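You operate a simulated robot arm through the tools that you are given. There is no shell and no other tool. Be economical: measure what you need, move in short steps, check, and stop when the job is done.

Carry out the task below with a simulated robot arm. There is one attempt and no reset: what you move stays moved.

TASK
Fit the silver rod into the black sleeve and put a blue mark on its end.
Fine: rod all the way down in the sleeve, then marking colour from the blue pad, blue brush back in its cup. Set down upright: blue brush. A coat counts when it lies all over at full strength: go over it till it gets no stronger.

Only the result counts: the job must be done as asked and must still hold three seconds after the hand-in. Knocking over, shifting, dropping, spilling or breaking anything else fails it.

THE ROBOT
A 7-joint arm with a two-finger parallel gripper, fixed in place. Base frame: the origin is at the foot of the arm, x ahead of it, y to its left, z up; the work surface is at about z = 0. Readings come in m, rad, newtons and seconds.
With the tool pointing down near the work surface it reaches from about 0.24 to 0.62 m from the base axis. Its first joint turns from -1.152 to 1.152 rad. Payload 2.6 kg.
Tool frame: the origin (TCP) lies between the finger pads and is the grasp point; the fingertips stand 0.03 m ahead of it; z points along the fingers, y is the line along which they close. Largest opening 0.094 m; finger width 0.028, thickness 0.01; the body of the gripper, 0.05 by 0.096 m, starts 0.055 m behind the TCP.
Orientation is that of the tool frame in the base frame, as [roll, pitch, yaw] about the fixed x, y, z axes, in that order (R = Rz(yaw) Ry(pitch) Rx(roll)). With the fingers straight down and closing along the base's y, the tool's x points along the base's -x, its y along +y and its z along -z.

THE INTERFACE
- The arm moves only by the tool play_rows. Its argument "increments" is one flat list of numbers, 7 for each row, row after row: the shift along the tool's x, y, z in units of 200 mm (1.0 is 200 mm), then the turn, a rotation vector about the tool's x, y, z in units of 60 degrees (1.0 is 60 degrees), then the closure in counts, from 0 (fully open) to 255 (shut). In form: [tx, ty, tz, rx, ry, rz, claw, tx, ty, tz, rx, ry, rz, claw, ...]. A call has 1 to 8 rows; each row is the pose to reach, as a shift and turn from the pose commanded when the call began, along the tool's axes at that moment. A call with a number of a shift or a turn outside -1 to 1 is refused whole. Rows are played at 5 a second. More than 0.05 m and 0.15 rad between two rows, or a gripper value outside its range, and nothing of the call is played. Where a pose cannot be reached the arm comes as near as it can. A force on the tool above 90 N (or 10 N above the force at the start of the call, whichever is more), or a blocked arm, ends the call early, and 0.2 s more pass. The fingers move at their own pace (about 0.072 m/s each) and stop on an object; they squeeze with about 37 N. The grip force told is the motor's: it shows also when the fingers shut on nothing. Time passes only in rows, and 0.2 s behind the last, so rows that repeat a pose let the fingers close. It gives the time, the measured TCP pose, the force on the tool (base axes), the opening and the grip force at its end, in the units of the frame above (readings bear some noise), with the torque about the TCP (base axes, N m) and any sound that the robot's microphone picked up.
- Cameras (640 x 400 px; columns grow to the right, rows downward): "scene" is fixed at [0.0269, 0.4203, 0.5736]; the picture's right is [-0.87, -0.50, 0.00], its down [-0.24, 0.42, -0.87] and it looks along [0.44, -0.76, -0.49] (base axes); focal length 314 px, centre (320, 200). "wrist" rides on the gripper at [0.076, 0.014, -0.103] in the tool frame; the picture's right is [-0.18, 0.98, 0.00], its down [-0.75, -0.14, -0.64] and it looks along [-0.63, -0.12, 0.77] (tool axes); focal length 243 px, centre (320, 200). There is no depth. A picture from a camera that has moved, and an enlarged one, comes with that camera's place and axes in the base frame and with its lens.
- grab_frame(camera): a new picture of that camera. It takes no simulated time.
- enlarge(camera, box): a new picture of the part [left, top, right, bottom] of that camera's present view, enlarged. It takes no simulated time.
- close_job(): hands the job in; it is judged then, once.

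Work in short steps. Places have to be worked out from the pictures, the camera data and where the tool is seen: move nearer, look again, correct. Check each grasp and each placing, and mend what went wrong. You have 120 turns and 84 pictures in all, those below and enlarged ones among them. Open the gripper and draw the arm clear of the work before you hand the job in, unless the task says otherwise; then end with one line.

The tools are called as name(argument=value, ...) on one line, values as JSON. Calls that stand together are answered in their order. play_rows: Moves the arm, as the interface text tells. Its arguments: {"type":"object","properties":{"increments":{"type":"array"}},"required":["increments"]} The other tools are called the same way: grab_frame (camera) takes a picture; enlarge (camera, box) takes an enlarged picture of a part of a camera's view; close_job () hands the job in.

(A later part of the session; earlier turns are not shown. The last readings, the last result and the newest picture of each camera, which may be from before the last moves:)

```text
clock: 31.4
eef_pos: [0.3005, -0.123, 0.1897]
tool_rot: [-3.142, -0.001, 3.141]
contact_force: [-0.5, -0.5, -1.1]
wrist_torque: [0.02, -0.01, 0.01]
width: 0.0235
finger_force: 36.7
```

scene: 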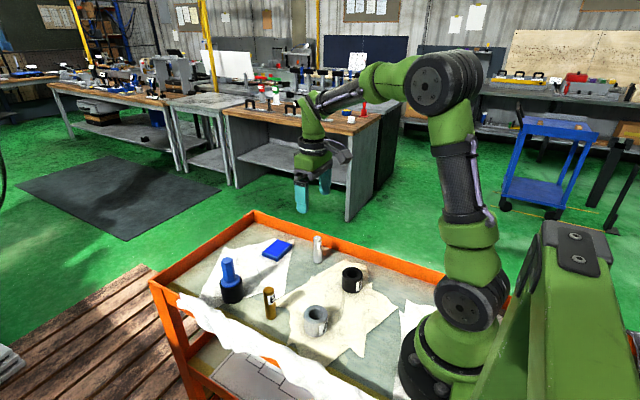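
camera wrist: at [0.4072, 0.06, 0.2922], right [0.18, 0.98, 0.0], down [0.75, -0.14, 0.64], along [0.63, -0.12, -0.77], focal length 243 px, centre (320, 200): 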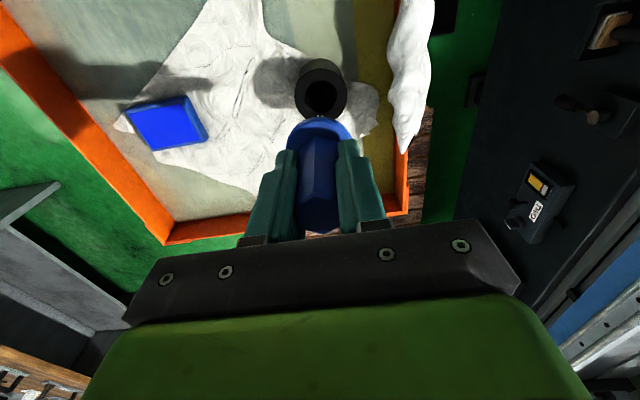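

play_rows(increments=[0.13, 0, 0, 0, 0, 0, 255, 0.26, 0, 0, 0, 0, 0, 255, 0.26, 0, 0.03, 0, 0, 0, 255, 0.26, 0, 0.06, 0, 0, 0, 255, 0.26, 0, 0.06, 0, 0, 0, 255])

enlarge(camera="scene", box=[325, 220, 385, 290])

enlarge(camera="wrist", box=[270, 60, 370, 150])

```text
clock: 32.6
eef_pos: [0.2499, -0.1226, 0.1773]
tool_rot: [3.14, 0.001, -3.141]
contact_force: [0.2, -0.4, -0.5]
wrist_torque: [-0.01, -0.03, -0.01]
width: 0.023
finger_force: 37.0
```

```text
5.71 times, centred on (355, 255) of scene
camera zoom: at [0.0269, 0.4203, 0.5736], right [-0.87, -0.5, 0.0], down [-0.24, 0.42, -0.87], along [0.44, -0.76, -0.49], focal length 1795 px, centre (120, -114)
```

zoom: 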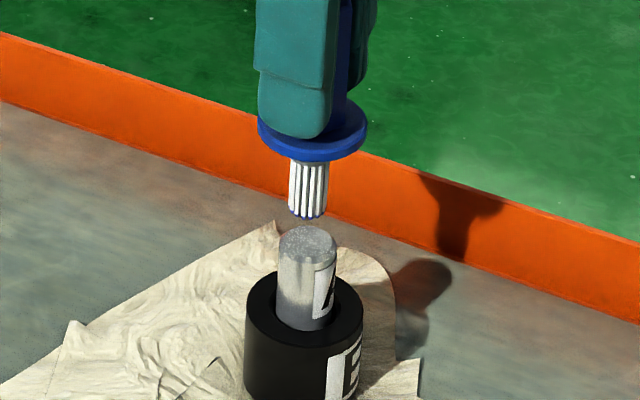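

```text
4.44 times, centred on (320, 105) of wrist
camera zoom: at [0.1732, -0.1087, 0.28], right [0.18, 0.98, 0.0], down [0.75, -0.14, 0.64], along [0.63, -0.12, -0.77], focal length 1078 px, centre (320, 622)
```

zoom: 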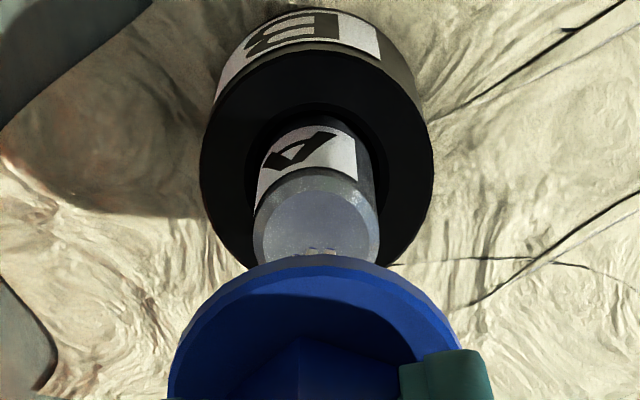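

Scene shows the brush roughly centred over the rod; the wrist suggests it is 1–4 mm too far in +x. I'll shift −1.5 mm in x, drop 10 mm and look again.

play_rows(increments=[0.0075, 0, 0.02, 0, 0, 0, 255, 0.0075, 0, 0.045, 0, 0, 0, 255, 0.0075, 0, 0.045, 0, 0, 0, 255])

enlarge(camera="scene", box=[335, 235, 375, 275])

enlarge(camera="wrist", box=[290, 90, 350, 140])

```text
clock: 33.4
eef_pos: [0.2487, -0.1224, 0.1676]
tool_rot: [3.141, -0.001, 3.141]
contact_force: [0.5, -0.2, -0.3]
wrist_torque: [-0.02, -0.01, 0.01]
width: 0.0231
finger_force: 36.9
```

```text
10.00 times, centred on (355, 255) of scene
camera zoom: at [0.0269, 0.4203, 0.5736], right [-0.87, -0.5, 0.0], down [-0.24, 0.42, -0.87], along [0.44, -0.76, -0.49], focal length 3141 px, centre (-30, -350)
```

zoom: 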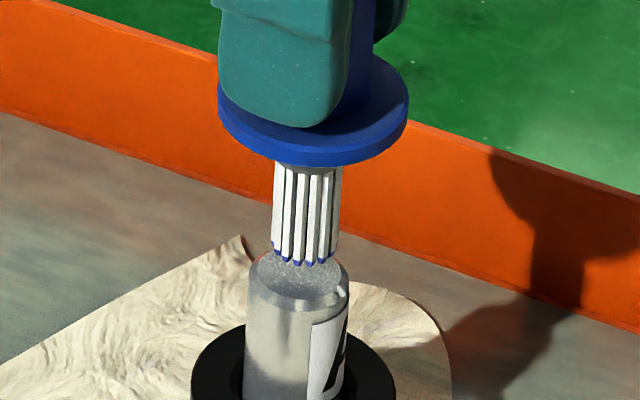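

```text
8.00 times, centred on (320, 115) of wrist
camera zoom: at [0.1713, -0.1089, 0.2712], right [0.18, 0.98, 0.0], down [0.75, -0.14, 0.64], along [0.63, -0.12, -0.77], focal length 1941 px, centre (320, 880)
```

zoom: 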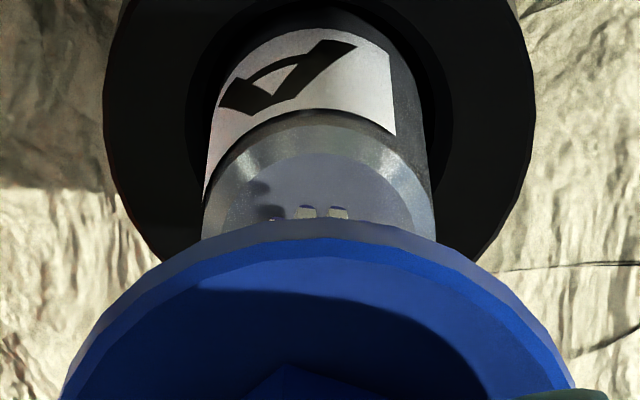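

Combining both views, the brush is centred within about 1.5 mm with a gap near 9–10 mm. I'll descend 8 mm, then feel for contact.

play_rows(increments=[0, 0, 0.02, 0, 0, 0, 255, 0, 0, 0.035, 0, 0, 0, 255, 0, 0, 0.04, 0, 0, 0, 255, 0, 0, 0.04, 0, 0, 0, 255])

enlarge(camera="scene", box=[335, 235, 375, 275])

enlarge(camera="wrist", box=[290, 90, 350, 140])

```text
clock: 34.4
eef_pos: [0.2473, -0.1221, 0.1607]
tool_rot: [3.14, -0.001, 3.141]
contact_force: [1.0, 0.9, 0.3]
wrist_torque: [0.0, -0.01, 0.01]
width: 0.0235
finger_force: 36.9
```

```text
10.00 times, centred on (355, 255) of scene
camera zoom: at [0.0269, 0.4203, 0.5736], right [-0.87, -0.5, 0.0], down [-0.24, 0.42, -0.87], along [0.44, -0.76, -0.49], focal length 3141 px, centre (-30, -350)
```

zoom: 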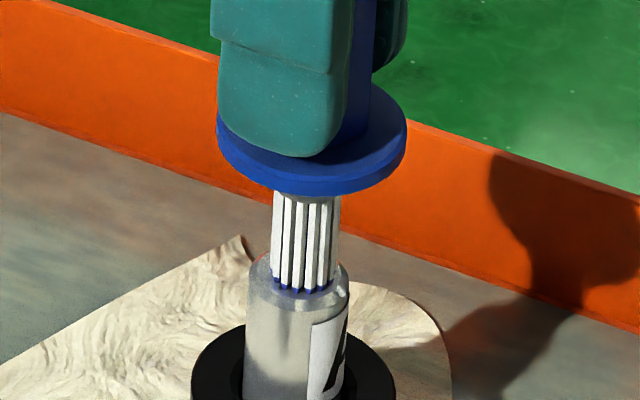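

```text
8.00 times, centred on (320, 115) of wrist
camera zoom: at [0.1709, -0.1086, 0.2631], right [0.18, 0.98, 0.0], down [0.75, -0.14, 0.64], along [0.63, -0.12, -0.77], focal length 1941 px, centre (320, 880)
```

zoom: 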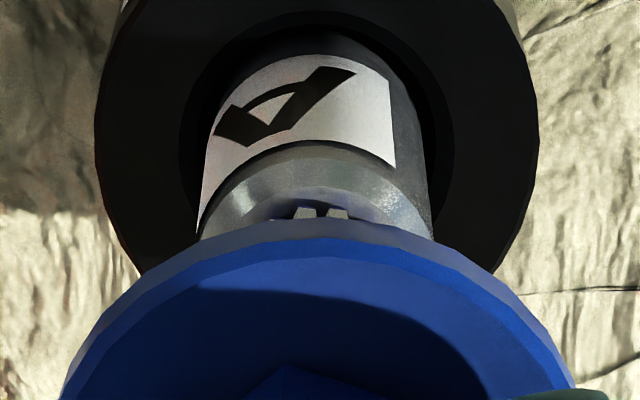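

Gap is about 2–3 mm; the brush sits ~1 mm toward −x. I'll shift +1 mm and make contact in small steps.

play_rows(increments=[-0.005, 0, 0.005, 0, 0, 0, 255, -0.005, 0, 0.01, 0, 0, 0, 255, -0.005, 0, 0.015, 0, 0, 0, 255, -0.005, 0, 0.015, 0, 0, 0, 255])

```text
clock: 35.4
eef_pos: [0.2493, -0.1237, 0.158]
tool_rot: [3.142, 0.002, 3.141]
contact_force: [-1.2, 2.9, 27.3]
wrist_torque: [0.25, 0.13, -0.03]
width: 0.0231
finger_force: 36.7
```

Contact at 27 N. I'll lift 15 mm off and check the mark.

play_rows(increments=[0, 0, -0.005, 0, 0, 0, 255, 0, 0, -0.005, 0, 0, 0, 255, 0, 0, -0.005, 0, 0, 0, 255, 0, 0, -0.05, 0, 0, 0, 255, 0, 0, -0.1, 0, 0, 0, 255, 0, 0, -0.1, 0, 0, 0, 255])

enlarge(camera="scene", box=[335, 235, 375, 275])

enlarge(camera="wrist", box=[290, 90, 350, 140])

```text
clock: 36.8
eef_pos: [0.2474, -0.1221, 0.1784]
tool_rot: [3.141, 0.0, -3.14]
contact_force: [0.6, -0.1, -1.1]
wrist_torque: [-0.03, -0.01, -0.03]
width: 0.0234
finger_force: 37.2
```

```text
10.00 times, centred on (355, 255) of scene
camera zoom: at [0.0269, 0.4203, 0.5736], right [-0.87, -0.5, 0.0], down [-0.24, 0.42, -0.87], along [0.44, -0.76, -0.49], focal length 3141 px, centre (-30, -350)
```

zoom: 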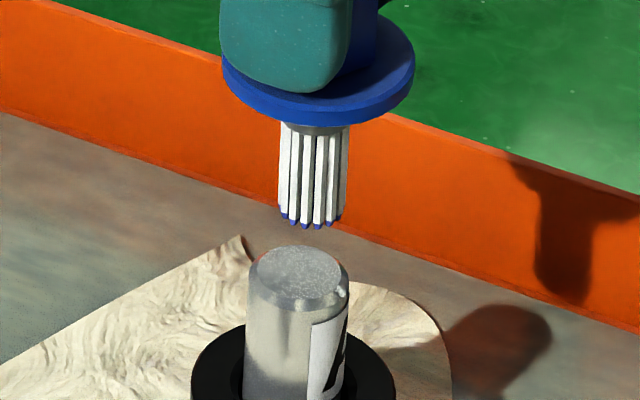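

```text
8.00 times, centred on (320, 115) of wrist
camera zoom: at [0.1713, -0.1089, 0.2807], right [0.18, 0.98, 0.0], down [0.75, -0.14, 0.64], along [0.63, -0.12, -0.77], focal length 1941 px, centre (320, 880)
```

zoom: 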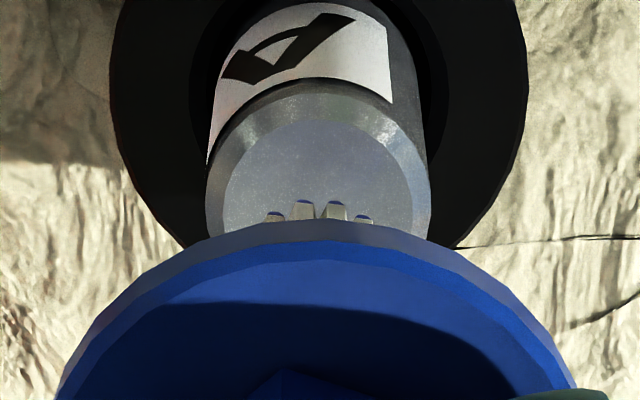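

No mark visible yet, so it probably needs stroking rather than a static press. I'll go back down to a light contact and read the force first.

play_rows(increments=[0, 0, 0.05, 0, 0, 0, 255, 0, 0, 0.08, 0, 0, 0, 255, 0, 0, 0.087, 0, 0, 0, 255, 0, 0, 0.091, 0, 0, 0, 255, 0, 0, 0.091, 0, 0, 0, 255])

```text
clock: 38.0
eef_pos: [0.2491, -0.1227, 0.16]
tool_rot: [3.141, 0.0, 3.141]
contact_force: [-0.1, -1.6, -0.1]
wrist_torque: [-0.01, -0.01, 0.0]
width: 0.0234
finger_force: 36.7
```

play_rows(increments=[0, 0, 0.0025, 0, 0, 0, 255, 0, 0, 0.0025, 0, 0, 0, 255])

```text
clock: 38.6
eef_pos: [0.2485, -0.1225, 0.1609]
tool_rot: [-3.141, 0.0, 3.141]
contact_force: [0.1, -0.5, -1.5]
wrist_torque: [0.02, -0.03, 0.0]
width: 0.0232
finger_force: 37.1
```

play_rows(increments=[0, 0, 0.0025, 0, 0, 0, 255, 0, 0, 0.0025, 0, 0, 0, 255])

```text
clock: 39.2
eef_pos: [0.2479, -0.1241, 0.16]
tool_rot: [3.141, 0.0, -3.141]
contact_force: [-0.9, -1.3, -0.7]
wrist_torque: [0.01, 0.02, -0.02]
width: 0.0235
finger_force: 36.9
```

play_rows(increments=[0, 0, 0.0015, 0, 0, 0, 255, 0, 0, 0.0015, 0, 0, 0, 255])

```text
clock: 39.8
eef_pos: [0.2478, -0.1227, 0.1587]
tool_rot: [-3.14, -0.001, -3.141]
contact_force: [0.5, -0.2, -0.1]
wrist_torque: [-0.04, -0.01, 0.01]
width: 0.0234
finger_force: 37.3
```

play_rows(increments=[0, 0, 0.0015, 0, 0, 0, 255, 0, 0, 0.0015, 0, 0, 0, 255])

```text
clock: 40.4
eef_pos: [0.2495, -0.1236, 0.1586]
tool_rot: [-3.14, 0.0, 3.141]
contact_force: [0.1, 0.7, 6.1]
wrist_torque: [0.08, -0.06, 0.0]
width: 0.0233
finger_force: 37.5
```

Light contact at 6 N. I'll stroke in a small circle (±4 mm) over the end.

play_rows(increments=[0.02, 0, 0, 0, 0, 0, 255, 0.014, 0.014, 0, 0, 0, 0, 255, 0, 0.02, 0, 0, 0, 0, 255, -0.014, 0.014, 0, 0, 0, 0, 255, -0.02, 0, 0, 0, 0, 0, 255, -0.014, -0.014, 0, 0, 0, 0, 255, 0, -0.02, 0, 0, 0, 0, 255, 0, 0, 0, 0, 0, 0, 255])

enlarge(camera="scene", box=[335, 235, 375, 275])

```text
clock: 42.2
eef_pos: [0.2487, -0.1245, 0.159]
tool_rot: [-3.14, 0.003, -3.14]
contact_force: [1.9, 0.8, 17.8]
wrist_torque: [-0.04, -0.28, -0.03]
width: 0.0232
finger_force: 37.5
```

```text
10.00 times, centred on (355, 255) of scene
camera zoom: at [0.0269, 0.4203, 0.5735], right [-0.87, -0.5, 0.0], down [-0.24, 0.42, -0.87], along [0.44, -0.76, -0.49], focal length 3141 px, centre (-30, -350)
```

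zoom: 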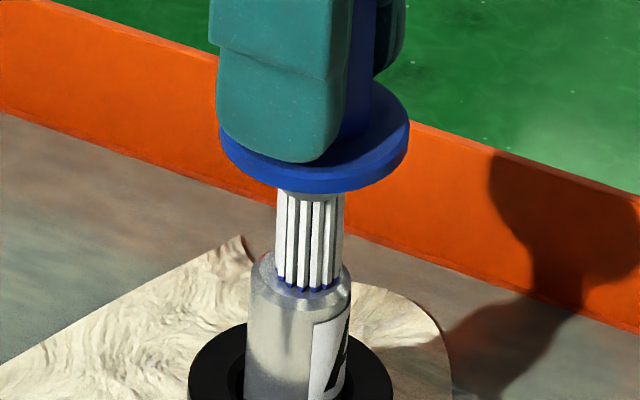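

play_rows(increments=[0, 0, -0.03, 0, 0, 0, 255, 0, 0, -0.1, 0, 0, 0, 255, 0, 0, -0.1, 0, 0, 0, 255])

enlarge(camera="scene", box=[335, 235, 375, 275])

enlarge(camera="wrist", box=[290, 90, 350, 140])

```text
clock: 43.0
eef_pos: [0.2476, -0.1232, 0.1783]
tool_rot: [3.141, -0.001, 3.141]
contact_force: [0.1, 0.2, -1.0]
wrist_torque: [-0.01, 0.01, -0.04]
width: 0.0233
finger_force: 36.8
```

```text
10.00 times, centred on (355, 255) of scene
camera zoom: at [0.0269, 0.4203, 0.5736], right [-0.87, -0.5, 0.0], down [-0.24, 0.42, -0.87], along [0.44, -0.76, -0.49], focal length 3141 px, centre (-30, -350)
```

zoom: 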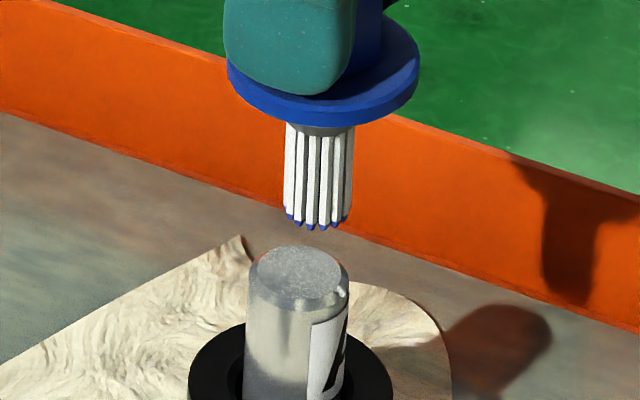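

```text
8.00 times, centred on (320, 115) of wrist
camera zoom: at [0.1705, -0.1092, 0.2802], right [0.18, 0.98, 0.0], down [0.75, -0.14, 0.64], along [0.63, -0.12, -0.77], focal length 1941 px, centre (320, 880)
```

zoom: 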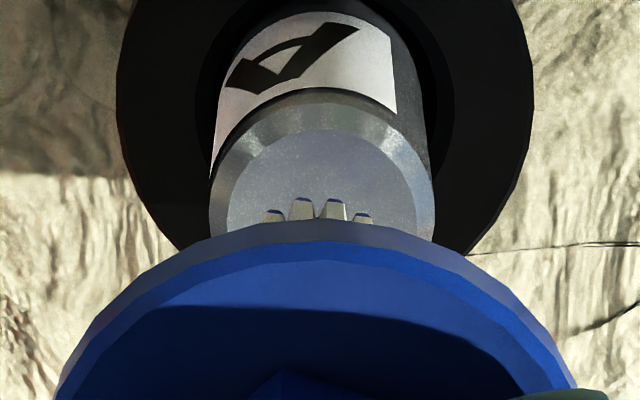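

Nothing obvious yet. I'll zoom tightly on the rod end to see whether there is a faint tint.

enlarge(camera="scene", box=[347, 254, 363, 266])

enlarge(camera="scene", box=[346, 244, 362, 260])

```text
16.00 times, centred on (355, 260) of scene
camera zoom: at [0.0269, 0.4203, 0.5736], right [-0.87, -0.5, 0.0], down [-0.24, 0.42, -0.87], along [0.44, -0.76, -0.49], focal length 5026 px, centre (-240, -760)
```

zoom: 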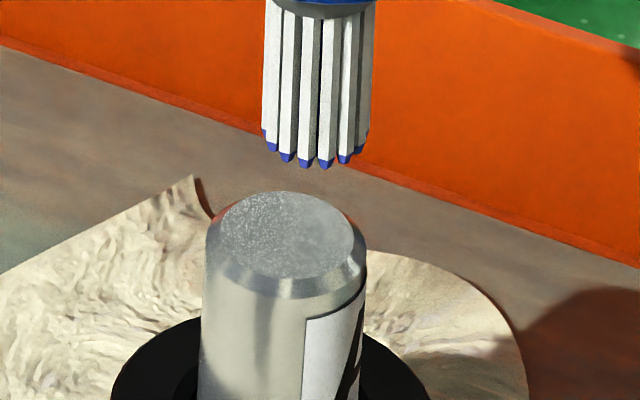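

```text
16.00 times, centred on (354, 252) of scene
camera zoom: at [0.0269, 0.4203, 0.5736], right [-0.87, -0.5, 0.0], down [-0.24, 0.42, -0.87], along [0.44, -0.76, -0.49], focal length 5026 px, centre (-224, -632)
```

zoom: 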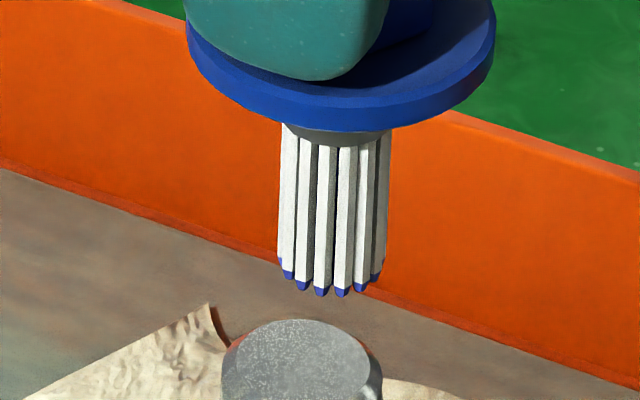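

There may be a very faint haze on the right part of the face, so the coat is thin and the brush sits ~2.5 mm toward −x. I'll recentre (+2.2 mm x, +0.6 mm y) and go over it again with strokes.

play_rows(increments=[-0.011, 0.003, 0.07, 0, 0, 0, 255, -0.011, 0.003, 0.092, 0, 0, 0, 255, -0.011, 0.003, 0.098, 0, 0, 0, 255, -0.011, 0.003, 0.099, 0, 0, 0, 255, -0.011, 0.003, 0.1, 0, 0, 0, 255, -0.011, 0.003, 0.1, 0, 0, 0, 255])

```text
clock: 44.4
eef_pos: [0.2492, -0.1217, 0.1588]
tool_rot: [3.141, 0.001, 3.141]
contact_force: [0.4, 0.9, -0.8]
wrist_torque: [-0.03, -0.01, 0.02]
width: 0.0233
finger_force: 37.5
```

play_rows(increments=[0, 0, 0.002, 0, 0, 0, 255, 0, 0, 0.004, 0, 0, 0, 255, 0, 0, 0.004, 0, 0, 0, 255])

```text
clock: 45.2
eef_pos: [0.2513, -0.1231, 0.1585]
tool_rot: [3.14, 0.003, -3.141]
contact_force: [-2.2, 1.9, 18.2]
wrist_torque: [0.1, 0.14, -0.01]
width: 0.0235
finger_force: 37.3
```

18 N contact. I'll ease slightly and stroke a cross and circle.

play_rows(increments=[0.015, 0, -0.001, 0, 0, 0, 255, 0, 0.015, -0.001, 0, 0, 0, 255, -0.015, 0, -0.001, 0, 0, 0, 255, 0, -0.015, -0.001, 0, 0, 0, 255, 0.015, 0, -0.001, 0, 0, 0, 255, 0, 0.015, -0.001, 0, 0, 0, 255, -0.015, 0, -0.001, 0, 0, 0, 255, 0, 0, -0.001, 0, 0, 0, 255])

play_rows(increments=[0.015, 0, 0, 0, 0, 0, 255, 0, 0.015, 0, 0, 0, 0, 255, -0.015, 0, 0, 0, 0, 0, 255, 0, -0.015, 0, 0, 0, 0, 255, 0, 0, 0, 0, 0, 0, 255, 0, 0, -0.06, 0, 0, 0, 255, 0, 0, -0.1, 0, 0, 0, 255, 0, 0, -0.1, 0, 0, 0, 255])

enlarge(camera="scene", box=[341, 250, 369, 271])

```text
clock: 47.0
eef_pos: [0.2509, -0.1219, 0.1592]
tool_rot: [3.14, -0.001, 3.141]
contact_force: [-1.1, -0.1, 17.2]
wrist_torque: [-0.02, 0.1, 0.02]
width: 0.0235
finger_force: 36.5
```

```text
clock: 48.8
eef_pos: [0.2491, -0.1229, 0.1769]
tool_rot: [3.141, 0.0, -3.141]
contact_force: [-0.3, -0.1, -0.9]
wrist_torque: [0.04, -0.04, 0.0]
width: 0.0232
finger_force: 36.6
```

```text
16.00 times, centred on (355, 260) of scene
camera zoom: at [0.0269, 0.4203, 0.5736], right [-0.87, -0.5, 0.0], down [-0.24, 0.42, -0.87], along [0.44, -0.76, -0.49], focal length 5026 px, centre (-240, -768)
```

zoom: 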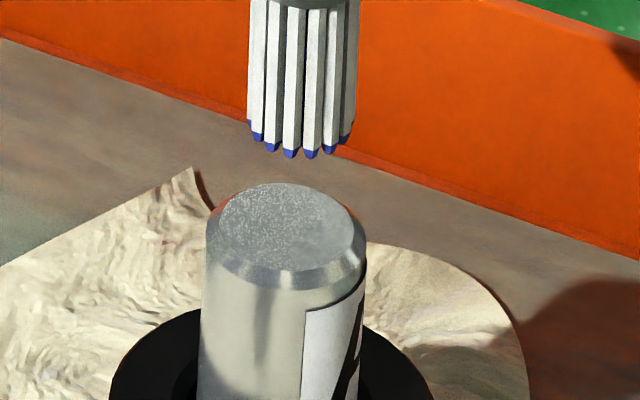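

Still no blue. I'll back the brush off in +x to see the end squarely with the wrist camera before deciding.

play_rows(increments=[0, 0, -0.05, 0, 0, 0, 255, -0.2, 0, -0.05, 0, 0, 0, 255, -0.3, 0, -0.05, 0, 0, 0, 255, -0.3, 0, -0.05, 0, 0, 0, 255])

grab_frame(camera="wrist")

```text
clock: 49.8
eef_pos: [0.3121, -0.1208, 0.1869]
tool_rot: [-3.141, 0.0, -3.141]
contact_force: [-1.0, 0.5, -1.2]
wrist_torque: [0.01, 0.02, 0.0]
width: 0.0235
finger_force: 36.2
```

```text
28 pictures are left
camera wrist: at [0.2351, -0.1082, 0.2888], right [0.18, 0.98, 0.0], down [0.75, -0.14, 0.64], along [0.63, -0.12, -0.77], focal length 243 px, centre (320, 200)
```

wrist: 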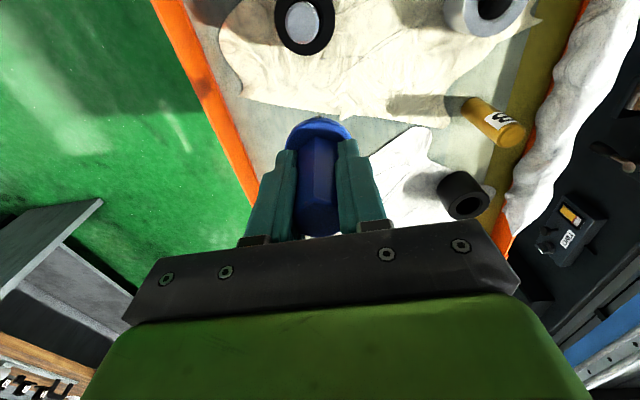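

enlarge(camera="wrist", box=[270, 0, 340, 55])

```text
7.27 times, centred on (305, 28) of wrist
camera zoom: at [0.2351, -0.1082, 0.2888], right [0.18, 0.98, 0.0], down [0.75, -0.14, 0.64], along [0.63, -0.12, -0.77], focal length 1764 px, centre (429, 1454)
```

zoom: 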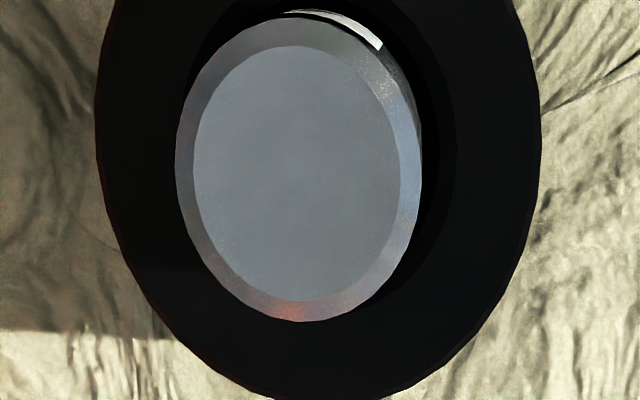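

The end is still bare, so the transfer was negligible and the brush probably needs a much fuller load. I'll return to the pad and work the bristles there longer.

play_rows(increments=[-0.23, -0.02, 0, 0, 0, 0, 255, -0.46, -0.04, 0, 0, 0, 0, 255, -0.69, -0.06, 0, 0, 0, 0, 255, -0.91, -0.083, 0, 0, 0, 0, 255, -0.91, -0.083, 0.2, 0, 0, 0, 255, -0.91, -0.083, 0.38, 0, 0, 0, 255, -0.91, -0.083, 0.43, 0, 0, 0, 255, -0.91, -0.083, 0.43, 0, 0, 0, 255])

```text
clock: 51.6
eef_pos: [0.4933, -0.139, 0.1018]
tool_rot: [-3.141, -0.001, -3.14]
contact_force: [0.1, 0.2, -0.8]
wrist_torque: [0.01, 0.0, 0.0]
width: 0.0232
finger_force: 37.4
```

play_rows(increments=[0, 0, 0.015, 0, 0, 0, 255, 0, 0, 0.021, 0, 0, 0, 255, 0, 0, 0.025, 0, 0, 0, 255, 0, 0, 0.025, 0, 0, 0, 255])

```text
clock: 52.6
eef_pos: [0.4929, -0.139, 0.0972]
tool_rot: [-3.14, -0.001, 3.141]
contact_force: [-0.6, 0.2, -0.7]
wrist_torque: [0.01, -0.04, -0.01]
width: 0.0233
finger_force: 36.9
```

play_rows(increments=[0, 0, 0.003, 0, 0, 0, 255, 0, 0, 0.006, 0, 0, 0, 255, 0, 0, 0.006, 0, 0, 0, 255])

```text
clock: 53.4
eef_pos: [0.4937, -0.1394, 0.0952]
tool_rot: [3.141, -0.001, 3.14]
contact_force: [-0.1, 0.1, -0.7]
wrist_torque: [0.01, 0.03, 0.01]
width: 0.0237
finger_force: 36.7
```

Contact is lower than before (the brush may have slid slightly in the grip). I'll continue in small steps.

play_rows(increments=[0, 0, 0.003, 0, 0, 0, 255, 0, 0, 0.006, 0, 0, 0, 255, 0, 0, 0.006, 0, 0, 0, 255])

enlarge(camera="scene", box=[255, 220, 305, 270])

```text
clock: 54.2
eef_pos: [0.4921, -0.1389, 0.0944]
tool_rot: [-3.14, 0.0, -3.141]
contact_force: [-0.6, -0.6, -0.4]
wrist_torque: [-0.02, 0.0, 0.01]
width: 0.0235
finger_force: 36.8
```

```text
8.00 times, centred on (280, 245) of scene
camera zoom: at [0.0269, 0.4203, 0.5736], right [-0.87, -0.5, 0.0], down [-0.24, 0.42, -0.87], along [0.44, -0.76, -0.49], focal length 2513 px, centre (640, -160)
```

zoom: 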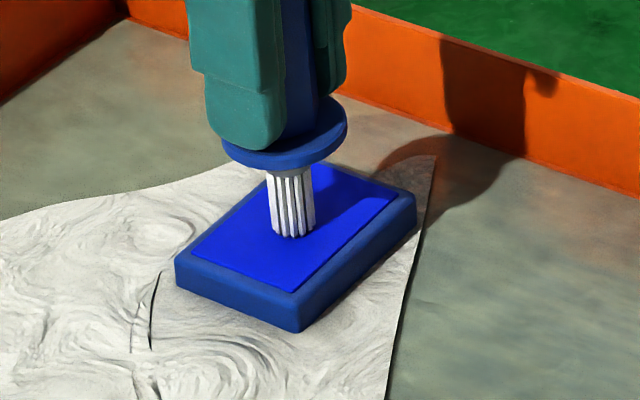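

play_rows(increments=[0, 0, 0.003, 0, 0, 0, 255, 0, 0, 0.006, 0, 0, 0, 255, 0, 0, 0.006, 0, 0, 0, 255])

```text
clock: 55.0
eef_pos: [0.4926, -0.1383, 0.0936]
tool_rot: [-3.141, 0.002, -3.141]
contact_force: [-3.6, -0.2, 8.9]
wrist_torque: [0.04, 0.16, -0.03]
width: 0.0233
finger_force: 36.8
```

Contact with 9 N. I'll work the bristles with small strokes over the ink.

play_rows(increments=[0.02, 0, 0, 0, 0, 0, 255, 0.02, 0.02, 0, 0, 0, 0, 255, 0, 0.02, 0, 0, 0, 0, 255, -0.02, 0.0, 0, 0, 0, 0, 255, 0, -0.02, 0, 0, 0, 0, 255, 0.02, 0, 0, 0, 0, 0, 255, 0, 0, 0, 0, 0, 0, 255, 0, 0, 0, 0, 0, 0, 255])

play_rows(increments=[0, 0, 0, 0, 0, 0, 255, 0, 0, 0, 0, 0, 0, 255, 0, 0, 0, 0, 0, 0, 255, 0, 0, 0, 0, 0, 0, 255, 0, 0, 0, 0, 0, 0, 255, 0, 0, -0.1, 0, 0, 0, 255, 0, 0, -0.25, 0, 0, 0, 255, 0, 0, -0.45, 0, 0, 0, 255])

enlarge(camera="scene", box=[255, 195, 305, 270])

```text
clock: 56.8
eef_pos: [0.4924, -0.1382, 0.0939]
tool_rot: [-3.14, 0.001, -3.142]
contact_force: [-4.0, 0.2, 12.5]
wrist_torque: [-0.11, 0.29, -0.01]
width: 0.0236
finger_force: 37.4
```

```text
clock: 58.6
eef_pos: [0.4927, -0.1371, 0.1842]
tool_rot: [3.142, -0.002, 3.14]
contact_force: [-0.8, 0.1, -1.7]
wrist_torque: [-0.02, -0.01, 0.0]
width: 0.0235
finger_force: 37.0
```

```text
5.33 times, centred on (280, 232) of scene
camera zoom: at [0.0269, 0.4203, 0.5736], right [-0.87, -0.5, 0.0], down [-0.24, 0.42, -0.87], along [0.44, -0.76, -0.49], focal length 1675 px, centre (533, 27)
```

zoom: 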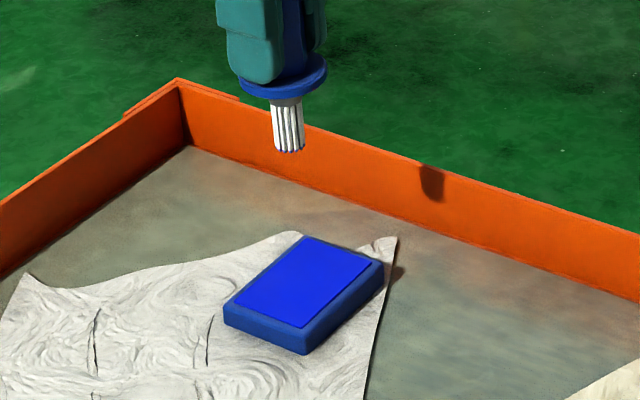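

Pad unmoved and tips blue. I'll carry the brush back to the rod.

play_rows(increments=[0.24, 0.02, 0, 0, 0, 0, 255, 0.48, 0.04, 0, 0, 0, 0, 255, 0.72, 0.06, 0, 0, 0, 0, 255, 0.96, 0.08, 0, 0, 0, 0, 255, 0.96, 0.08, 0, 0, 0, 0, 255])

play_rows(increments=[0.13, 0, 0, 0, 0, 0, 255, 0.25, 0, 0, 0, 0, 0, 255, 0.25, 0, 0.05, 0, 0, 0, 255, 0.25, 0, 0.1, 0, 0, 0, 255, 0.25, 0, 0.115, 0, 0, 0, 255, 0.25, 0, 0.115, 0, 0, 0, 255])

enlarge(camera="scene", box=[341, 245, 369, 270])

```text
clock: 59.8
eef_pos: [0.2991, -0.1214, 0.181]
tool_rot: [-3.141, -0.001, -3.142]
contact_force: [1.1, 0.8, 0.1]
wrist_torque: [-0.01, -0.02, 0.02]
width: 0.0235
finger_force: 37.1
```

```text
clock: 61.2
eef_pos: [0.2507, -0.1247, 0.1586]
tool_rot: [3.141, 0.0, 3.141]
contact_force: [0.0, 0.3, -1.3]
wrist_torque: [0.01, -0.03, 0.01]
width: 0.0233
finger_force: 36.8
```

```text
16.00 times, centred on (355, 258) of scene
camera zoom: at [0.0269, 0.4203, 0.5736], right [-0.87, -0.5, 0.0], down [-0.24, 0.42, -0.87], along [0.44, -0.76, -0.49], focal length 5026 px, centre (-240, -720)
```

zoom: 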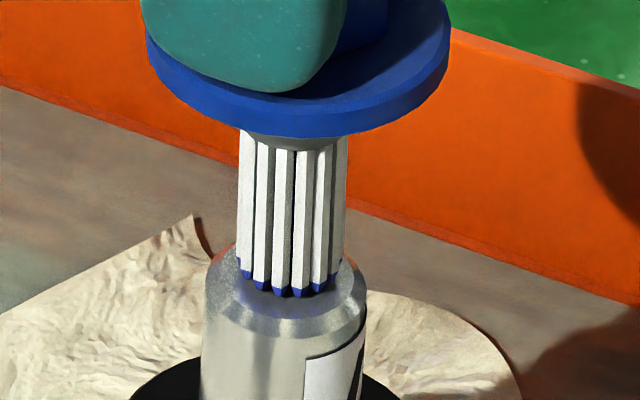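

Well centred, about 1–2 mm above the face. I'll step down to contact.

play_rows(increments=[-0.003, 0, 0.003, 0, 0, 0, 255, -0.003, 0, 0.006, 0, 0, 0, 255, -0.003, 0, 0.006, 0, 0, 0, 255])

```text
clock: 62.0
eef_pos: [0.2506, -0.1234, 0.1599]
tool_rot: [-3.14, 0.0, 3.141]
contact_force: [0.4, 0.1, -0.6]
wrist_torque: [-0.02, 0.0, 0.0]
width: 0.0235
finger_force: 37.4
```

play_rows(increments=[0, 0, 0.003, 0, 0, 0, 255, 0, 0, 0.007, 0, 0, 0, 255, 0, 0, 0.007, 0, 0, 0, 255])

```text
clock: 62.8
eef_pos: [0.2513, -0.1232, 0.159]
tool_rot: [3.141, 0.003, -3.14]
contact_force: [-0.5, 0.4, 5.3]
wrist_torque: [0.01, 0.0, 0.0]
width: 0.0238
finger_force: 37.2
```

5 N contact. I'll make slow small strokes at this light pressure, then look.

play_rows(increments=[0.01, 0, 0.001, 0, 0, 0, 255, 0.018, 0, 0.001, 0, 0, 0, 255, 0.01, 0, 0.001, 0, 0, 0, 255, 0, 0, 0.001, 0, 0, 0, 255, -0.01, 0, 0.001, 0, 0, 0, 255, -0.018, 0, 0.001, 0, 0, 0, 255, -0.01, 0, 0.001, 0, 0, 0, 255, 0, 0, 0.001, 0, 0, 0, 255])

play_rows(increments=[0, 0.01, 0, 0, 0, 0, 255, 0, 0.018, 0, 0, 0, 0, 255, 0, 0.01, 0, 0, 0, 0, 255, 0, 0, 0, 0, 0, 0, 255, 0, -0.01, 0, 0, 0, 0, 255, 0, -0.018, 0, 0, 0, 0, 255, 0, -0.01, 0, 0, 0, 0, 255, 0, 0, 0, 0, 0, 0, 255])

play_rows(increments=[0, 0, -0.02, 0, 0, 0, 255, 0, 0, -0.06, 0, 0, 0, 255, 0, 0, -0.1, 0, 0, 0, 255, 0, 0, -0.1, 0, 0, 0, 255])

enlarge(camera="scene", box=[341, 245, 369, 270])

```text
clock: 64.6
eef_pos: [0.2514, -0.1234, 0.1585]
tool_rot: [3.139, 0.002, 3.14]
contact_force: [0.8, -0.3, 15.2]
wrist_torque: [0.09, -0.11, 0.0]
width: 0.0235
finger_force: 37.1
```

```text
clock: 66.4
eef_pos: [0.2499, -0.1237, 0.1566]
tool_rot: [-3.141, 0.001, 3.14]
contact_force: [0.4, 1.5, 23.0]
wrist_torque: [0.17, -0.16, -0.01]
width: 0.0235
finger_force: 36.9
```

```text
clock: 67.4
eef_pos: [0.2501, -0.1248, 0.1768]
tool_rot: [3.141, 0.001, -3.141]
contact_force: [0.0, -0.4, -0.4]
wrist_torque: [-0.03, -0.01, 0.01]
width: 0.0235
finger_force: 36.6
```

```text
16.00 times, centred on (355, 258) of scene
camera zoom: at [0.0269, 0.4203, 0.5736], right [-0.87, -0.5, 0.0], down [-0.24, 0.42, -0.87], along [0.44, -0.76, -0.49], focal length 5026 px, centre (-240, -720)
```

zoom: 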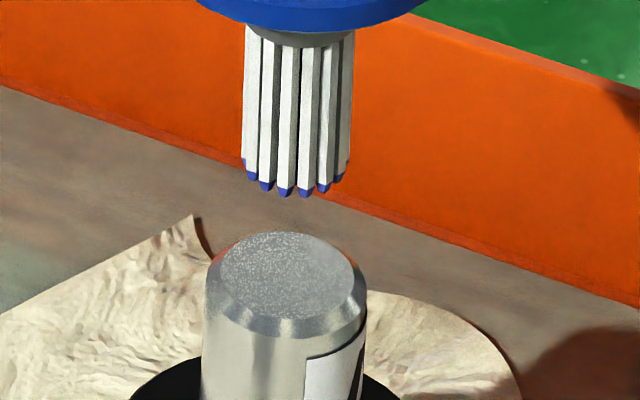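

The end is still bare. My ±3 mm strokes may have only dragged the loose rod around inside its bore with no sliding. I'll retry with longer strokes that force real sliding, at light pressure.

play_rows(increments=[0, 0, 0.05, 0, 0, 0, 255, 0, 0, 0.085, 0, 0, 0, 255, 0, 0, 0.094, 0, 0, 0, 255, 0, 0, 0.097, 0, 0, 0, 255, 0, 0, 0.098, 0, 0, 0, 255, 0, 0, 0.098, 0, 0, 0, 255])

```text
clock: 68.8
eef_pos: [0.2511, -0.1233, 0.1573]
tool_rot: [-3.14, 0.002, -3.14]
contact_force: [-0.2, 0.6, 6.7]
wrist_torque: [0.03, -0.03, 0.01]
width: 0.0234
finger_force: 36.8
```

6.7 N contact. Now long strokes in x (±8 mm).

play_rows(increments=[0.02, 0, 0, 0, 0, 0, 255, 0.04, 0, 0, 0, 0, 0, 255, 0.02, 0, 0, 0, 0, 0, 255, 0, 0, 0, 0, 0, 0, 255, -0.02, 0, 0, 0, 0, 0, 255, -0.04, 0, 0, 0, 0, 0, 255, -0.02, 0, 0, 0, 0, 0, 255, 0, 0, 0, 0, 0, 0, 255])

enlarge(camera="scene", box=[335, 240, 375, 275])

```text
clock: 70.6
eef_pos: [0.2504, -0.1218, 0.1594]
tool_rot: [-3.141, -0.001, 3.141]
contact_force: [-0.1, 1.2, -0.5]
wrist_torque: [0.0, 0.02, 0.0]
width: 0.0233
finger_force: 37.2
```

```text
11.43 times, centred on (355, 258) of scene
camera zoom: at [0.0269, 0.4203, 0.5736], right [-0.87, -0.5, 0.0], down [-0.24, 0.42, -0.87], along [0.44, -0.76, -0.49], focal length 3590 px, centre (-80, -457)
```

zoom: 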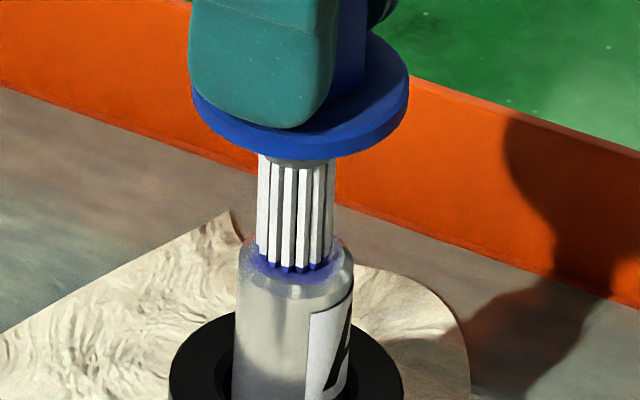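

Blue is appearing — real sliding is what lays the colour. Force has dropped to zero, so I'll lower slightly and continue with long strokes in x and y.

play_rows(increments=[0, 0, 0.002, 0, 0, 0, 255, 0, 0, 0.004, 0, 0, 0, 255, 0, 0, 0.004, 0, 0, 0, 255])

```text
clock: 71.4
eef_pos: [0.2521, -0.1238, 0.1577]
tool_rot: [-3.141, 0.002, 3.141]
contact_force: [-0.1, 0.8, 9.3]
wrist_torque: [0.05, 0.0, 0.03]
width: 0.0235
finger_force: 36.8
```

play_rows(increments=[0, 0.02, 0, 0, 0, 0, 255, 0, 0.04, 0, 0, 0, 0, 255, 0, 0.02, 0, 0, 0, 0, 255, 0, 0, 0, 0, 0, 0, 255, 0, -0.02, 0, 0, 0, 0, 255, 0, -0.04, 0, 0, 0, 0, 255, 0, -0.02, 0, 0, 0, 0, 255, 0, 0, 0, 0, 0, 0, 255])

play_rows(increments=[0.02, 0, 0.001, 0, 0, 0, 255, 0.04, 0, 0.001, 0, 0, 0, 255, 0.02, 0, 0.001, 0, 0, 0, 255, 0, 0, 0.001, 0, 0, 0, 255, -0.02, 0, 0.001, 0, 0, 0, 255, -0.04, 0, 0.001, 0, 0, 0, 255, -0.02, 0, 0.001, 0, 0, 0, 255, 0, 0, 0.001, 0, 0, 0, 255])

play_rows(increments=[0, 0, -0.03, 0, 0, 0, 255, 0, 0, -0.1, 0, 0, 0, 255, 0, 0, -0.1, 0, 0, 0, 255])

enlarge(camera="scene", box=[335, 240, 375, 275])

```text
clock: 73.2
eef_pos: [0.2511, -0.1237, 0.1563]
tool_rot: [3.141, 0.0, -3.14]
contact_force: [1.0, 2.5, 17.5]
wrist_torque: [0.18, -0.16, 0.02]
width: 0.0232
finger_force: 37.4
```

```text
clock: 75.0
eef_pos: [0.2511, -0.1238, 0.1568]
tool_rot: [3.141, -0.002, -3.141]
contact_force: [-0.3, 1.0, -1.2]
wrist_torque: [0.02, -0.01, 0.0]
width: 0.0232
finger_force: 36.7
```

```text
clock: 75.8
eef_pos: [0.2532, -0.125, 0.1768]
tool_rot: [3.141, 0.0, 3.141]
contact_force: [1.6, 0.5, -0.7]
wrist_torque: [-0.01, 0.02, 0.01]
width: 0.0234
finger_force: 37.0
```

```text
11.43 times, centred on (355, 258) of scene
camera zoom: at [0.0269, 0.4203, 0.5736], right [-0.87, -0.5, 0.0], down [-0.24, 0.42, -0.87], along [0.44, -0.76, -0.49], focal length 3590 px, centre (-80, -457)
```

zoom: 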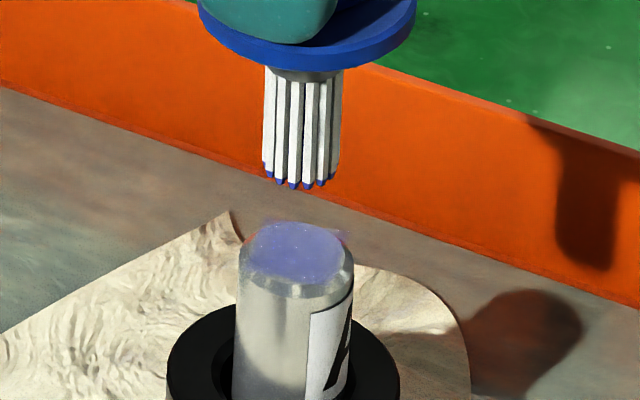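

A translucent blue coat now lies over the end. I'll go over it repeatedly until it stops getting stronger.

play_rows(increments=[0, 0, 0.06, 0, 0, 0, 255, 0, 0, 0.09, 0, 0, 0, 255, 0, 0, 0.1, 0, 0, 0, 255, 0, 0, 0.103, 0, 0, 0, 255, 0, 0, 0.104, 0, 0, 0, 255, 0, 0, 0.104, 0, 0, 0, 255])

```text
clock: 77.2
eef_pos: [0.2506, -0.1232, 0.1563]
tool_rot: [3.141, 0.001, 3.141]
contact_force: [-0.3, -0.4, 8.3]
wrist_torque: [0.0, 0.01, -0.01]
width: 0.0234
finger_force: 37.0
```

play_rows(increments=[0.02, 0.01, 0, 0, 0, 0, 255, 0.04, 0.01, 0, 0, 0, 0, 255, 0.02, 0.01, 0, 0, 0, 0, 255, 0, 0.01, 0, 0, 0, 0, 255, -0.02, 0.01, 0, 0, 0, 0, 255, -0.04, -0.01, 0, 0, 0, 0, 255, -0.02, -0.01, 0, 0, 0, 0, 255, 0, 0, 0, 0, 0, 0, 255])

play_rows(increments=[0, 0.02, 0.001, 0, 0, 0, 255, 0, 0.04, 0.001, 0, 0, 0, 255, 0, 0.02, 0.001, 0, 0, 0, 255, 0, 0, 0.001, 0, 0, 0, 255, 0, -0.02, 0.001, 0, 0, 0, 255, 0, -0.04, 0.001, 0, 0, 0, 255, 0, -0.02, 0.001, 0, 0, 0, 255, 0, 0, 0.001, 0, 0, 0, 255])

enlarge(camera="scene", box=[335, 240, 375, 290])

```text
clock: 79.0
eef_pos: [0.2518, -0.1232, 0.1566]
tool_rot: [-3.142, 0.003, 3.141]
contact_force: [-5.9, 2.9, 43.2]
wrist_torque: [0.34, 0.63, 0.04]
width: 0.0233
finger_force: 37.1
```

```text
clock: 80.8
eef_pos: [0.252, -0.124, 0.156]
tool_rot: [3.141, 0.001, 3.141]
contact_force: [-5.0, 3.8, 43.8]
wrist_torque: [0.48, 0.64, 0.0]
width: 0.0233
finger_force: 36.6
```

```text
8.00 times, centred on (355, 265) of scene
camera zoom: at [0.0268, 0.4204, 0.5735], right [-0.87, -0.5, 0.0], down [-0.24, 0.42, -0.87], along [0.44, -0.76, -0.49], focal length 2513 px, centre (40, -320)
```

zoom: 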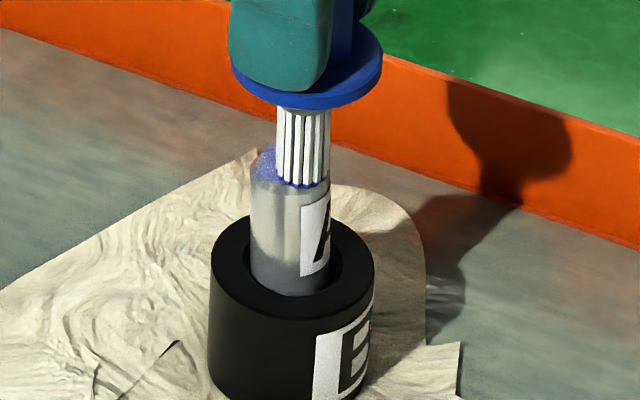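

Force rose to 43 N and the sleeve has crept ~2 mm toward the camera. I'll lift, and check the coat and positions from both cameras.

play_rows(increments=[0, 0, -0.03, 0, 0, 0, 255, 0, 0, -0.1, 0, 0, 0, 255, 0, 0, -0.1, 0, 0, 0, 255])

enlarge(camera="scene", box=[335, 240, 375, 290])

enlarge(camera="wrist", box=[280, 75, 360, 140])

```text
clock: 81.6
eef_pos: [0.249, -0.1224, 0.1753]
tool_rot: [-3.141, -0.002, -3.141]
contact_force: [-1.0, -0.7, -1.1]
wrist_torque: [0.01, 0.02, 0.01]
width: 0.0231
finger_force: 37.2
```

```text
8.00 times, centred on (355, 265) of scene
camera zoom: at [0.0269, 0.4203, 0.5736], right [-0.87, -0.5, 0.0], down [-0.24, 0.42, -0.87], along [0.44, -0.76, -0.49], focal length 2513 px, centre (40, -320)
```

zoom: 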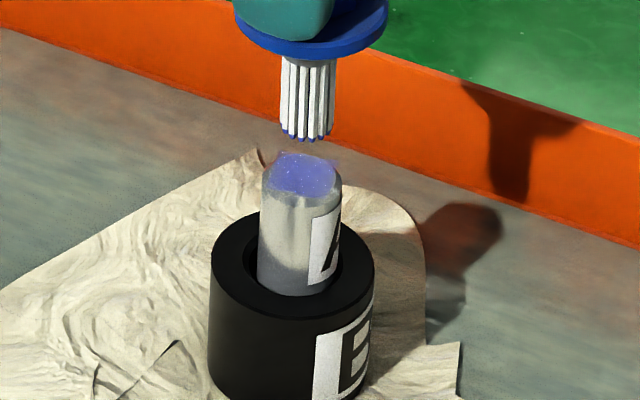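

```text
6.15 times, centred on (320, 108) of wrist
camera zoom: at [0.1736, -0.1087, 0.2777], right [0.18, 0.98, 0.0], down [0.75, -0.14, 0.64], along [0.63, -0.12, -0.77], focal length 1493 px, centre (320, 769)
```

zoom: 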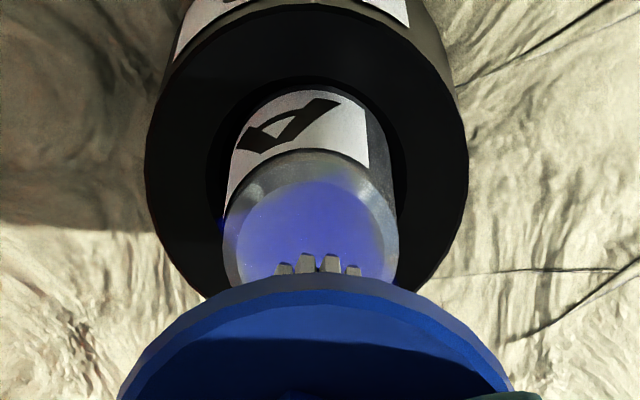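

The coat is stronger (blue over the whole face, heavier in the middle). Brush is ~2 mm off toward −x; I'll recentre and continue with lighter pressure.

play_rows(increments=[-0.01, -0.003, 0.06, 0, 0, 0, 255, -0.01, -0.003, 0.085, 0, 0, 0, 255, -0.01, -0.003, 0.094, 0, 0, 0, 255, -0.01, -0.003, 0.097, 0, 0, 0, 255, -0.01, -0.003, 0.097, 0, 0, 0, 255])

```text
clock: 82.8
eef_pos: [0.254, -0.1239, 0.1558]
tool_rot: [3.141, 0.002, -3.142]
contact_force: [0.2, -0.1, 5.7]
wrist_torque: [0.01, -0.02, 0.03]
width: 0.0233
finger_force: 37.0
```

play_rows(increments=[0.02, 0.0, 0, 0, 0, 0, 255, 0.035, 0.015, 0, 0, 0, 0, 255, 0.015, 0.03, 0, 0, 0, 0, 255, -0.01, 0.035, 0, 0, 0, 0, 255, -0.03, 0.02, 0, 0, 0, 0, 255, -0.035, -0.01, 0, 0, 0, 0, 255, -0.02, -0.03, 0, 0, 0, 0, 255, 0, 0, 0, 0, 0, 0, 255])

play_rows(increments=[0, -0.02, 0, 0, 0, 0, 255, 0.0, -0.035, 0, 0, 0, 0, 255, 0.02, -0.03, 0, 0, 0, 0, 255, 0.035, -0.01, 0, 0, 0, 0, 255, 0.02, 0.01, 0, 0, 0, 0, 255, 0, 0.01, 0, 0, 0, 0, 255, -0.02, 0, 0, 0, 0, 0, 255, 0, 0, 0, 0, 0, 0, 255])

play_rows(increments=[0, 0, -0.03, 0, 0, 0, 255, 0, 0, -0.1, 0, 0, 0, 255, 0, 0, -0.1, 0, 0, 0, 255])

enlarge(camera="scene", box=[335, 240, 375, 290])

```text
clock: 84.6
eef_pos: [0.2537, -0.1247, 0.1558]
tool_rot: [3.142, 0.003, -3.142]
contact_force: [-4.7, 2.2, 35.1]
wrist_torque: [0.2, 0.63, 0.0]
width: 0.0233
finger_force: 37.5
```

```text
clock: 86.4
eef_pos: [0.2536, -0.1238, 0.1565]
tool_rot: [3.141, -0.001, -3.141]
contact_force: [-5.2, 0.4, 21.6]
wrist_torque: [0.02, 0.46, 0.01]
width: 0.0233
finger_force: 36.4
```

```text
clock: 87.2
eef_pos: [0.2536, -0.1228, 0.1757]
tool_rot: [3.141, 0.001, 3.141]
contact_force: [-0.1, 0.4, -0.8]
wrist_torque: [-0.02, 0.04, 0.01]
width: 0.0234
finger_force: 36.4
```

```text
8.00 times, centred on (355, 265) of scene
camera zoom: at [0.0269, 0.4203, 0.5736], right [-0.87, -0.5, 0.0], down [-0.24, 0.42, -0.87], along [0.44, -0.76, -0.49], focal length 2513 px, centre (40, -320)
```

zoom: 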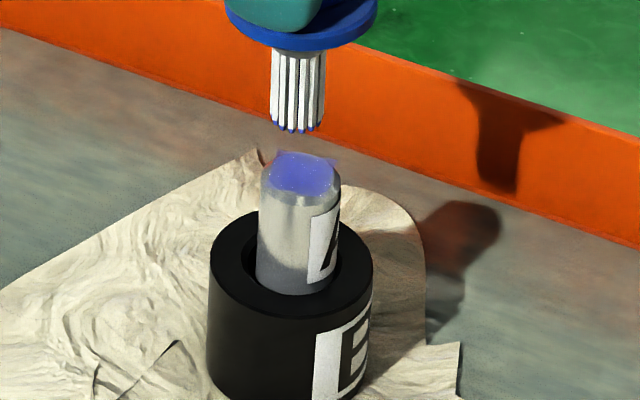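

Coat is strengthening gradually. Brush is now well centred; I'll do several more passes in different directions.

play_rows(increments=[0, 0, 0.06, 0, 0, 0, 255, 0, 0, 0.09, 0, 0, 0, 255, 0, 0, 0.098, 0, 0, 0, 255, 0.03, 0.015, 0.099, 0, 0, 0, 255, 0, 0.02, 0.099, 0, 0, 0, 255, -0.03, 0.02, 0.099, 0, 0, 0, 255, 0, 0, 0.099, 0, 0, 0, 255, 0, 0, 0.099, 0, 0, 0, 255])

play_rows(increments=[0.035, 0, 0, 0, 0, 0, 255, 0, 0, 0, 0, 0, 0, 255, -0.035, 0, 0, 0, 0, 0, 255, 0, 0, 0, 0, 0, 0, 255, 0.035, -0.015, 0, 0, 0, 0, 255, 0, -0.02, 0, 0, 0, 0, 255, -0.035, -0.015, 0, 0, 0, 0, 255, 0, 0, 0, 0, 0, 0, 255])

play_rows(increments=[0, 0.035, 0, 0, 0, 0, 255, 0, 0, 0, 0, 0, 0, 255, 0, -0.035, 0, 0, 0, 0, 255, 0, 0, 0, 0, 0, 0, 255, 0.02, 0.035, 0, 0, 0, 0, 255, 0.02, -0.03, 0, 0, 0, 0, 255, -0.02, -0.03, 0, 0, 0, 0, 255, -0.02, 0.03, 0, 0, 0, 0, 255])

enlarge(camera="scene", box=[335, 240, 375, 290])

```text
clock: 89.0
eef_pos: [0.253, -0.1248, 0.156]
tool_rot: [3.139, 0.0, 3.142]
contact_force: [0.1, 2.2, 6.4]
wrist_torque: [0.18, 0.02, -0.01]
width: 0.0232
finger_force: 37.1
```

```text
clock: 90.8
eef_pos: [0.2522, -0.1232, 0.157]
tool_rot: [-3.138, 0.002, -3.141]
contact_force: [-5.6, 0.3, 33.9]
wrist_torque: [-0.03, 0.73, -0.02]
width: 0.0233
finger_force: 36.2
```

```text
clock: 92.6
eef_pos: [0.2586, -0.1185, 0.1576]
tool_rot: [-3.139, 0.001, -3.141]
contact_force: [-3.2, -3.0, 23.0]
wrist_torque: [-0.36, 0.42, 0.01]
width: 0.0234
finger_force: 36.8
```

```text
8.00 times, centred on (355, 265) of scene
camera zoom: at [0.0269, 0.4203, 0.5735], right [-0.87, -0.5, 0.0], down [-0.24, 0.42, -0.87], along [0.44, -0.76, -0.49], focal length 2513 px, centre (40, -320)
```

zoom: 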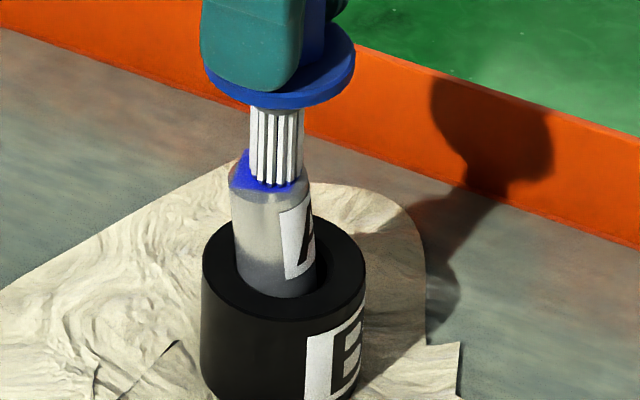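

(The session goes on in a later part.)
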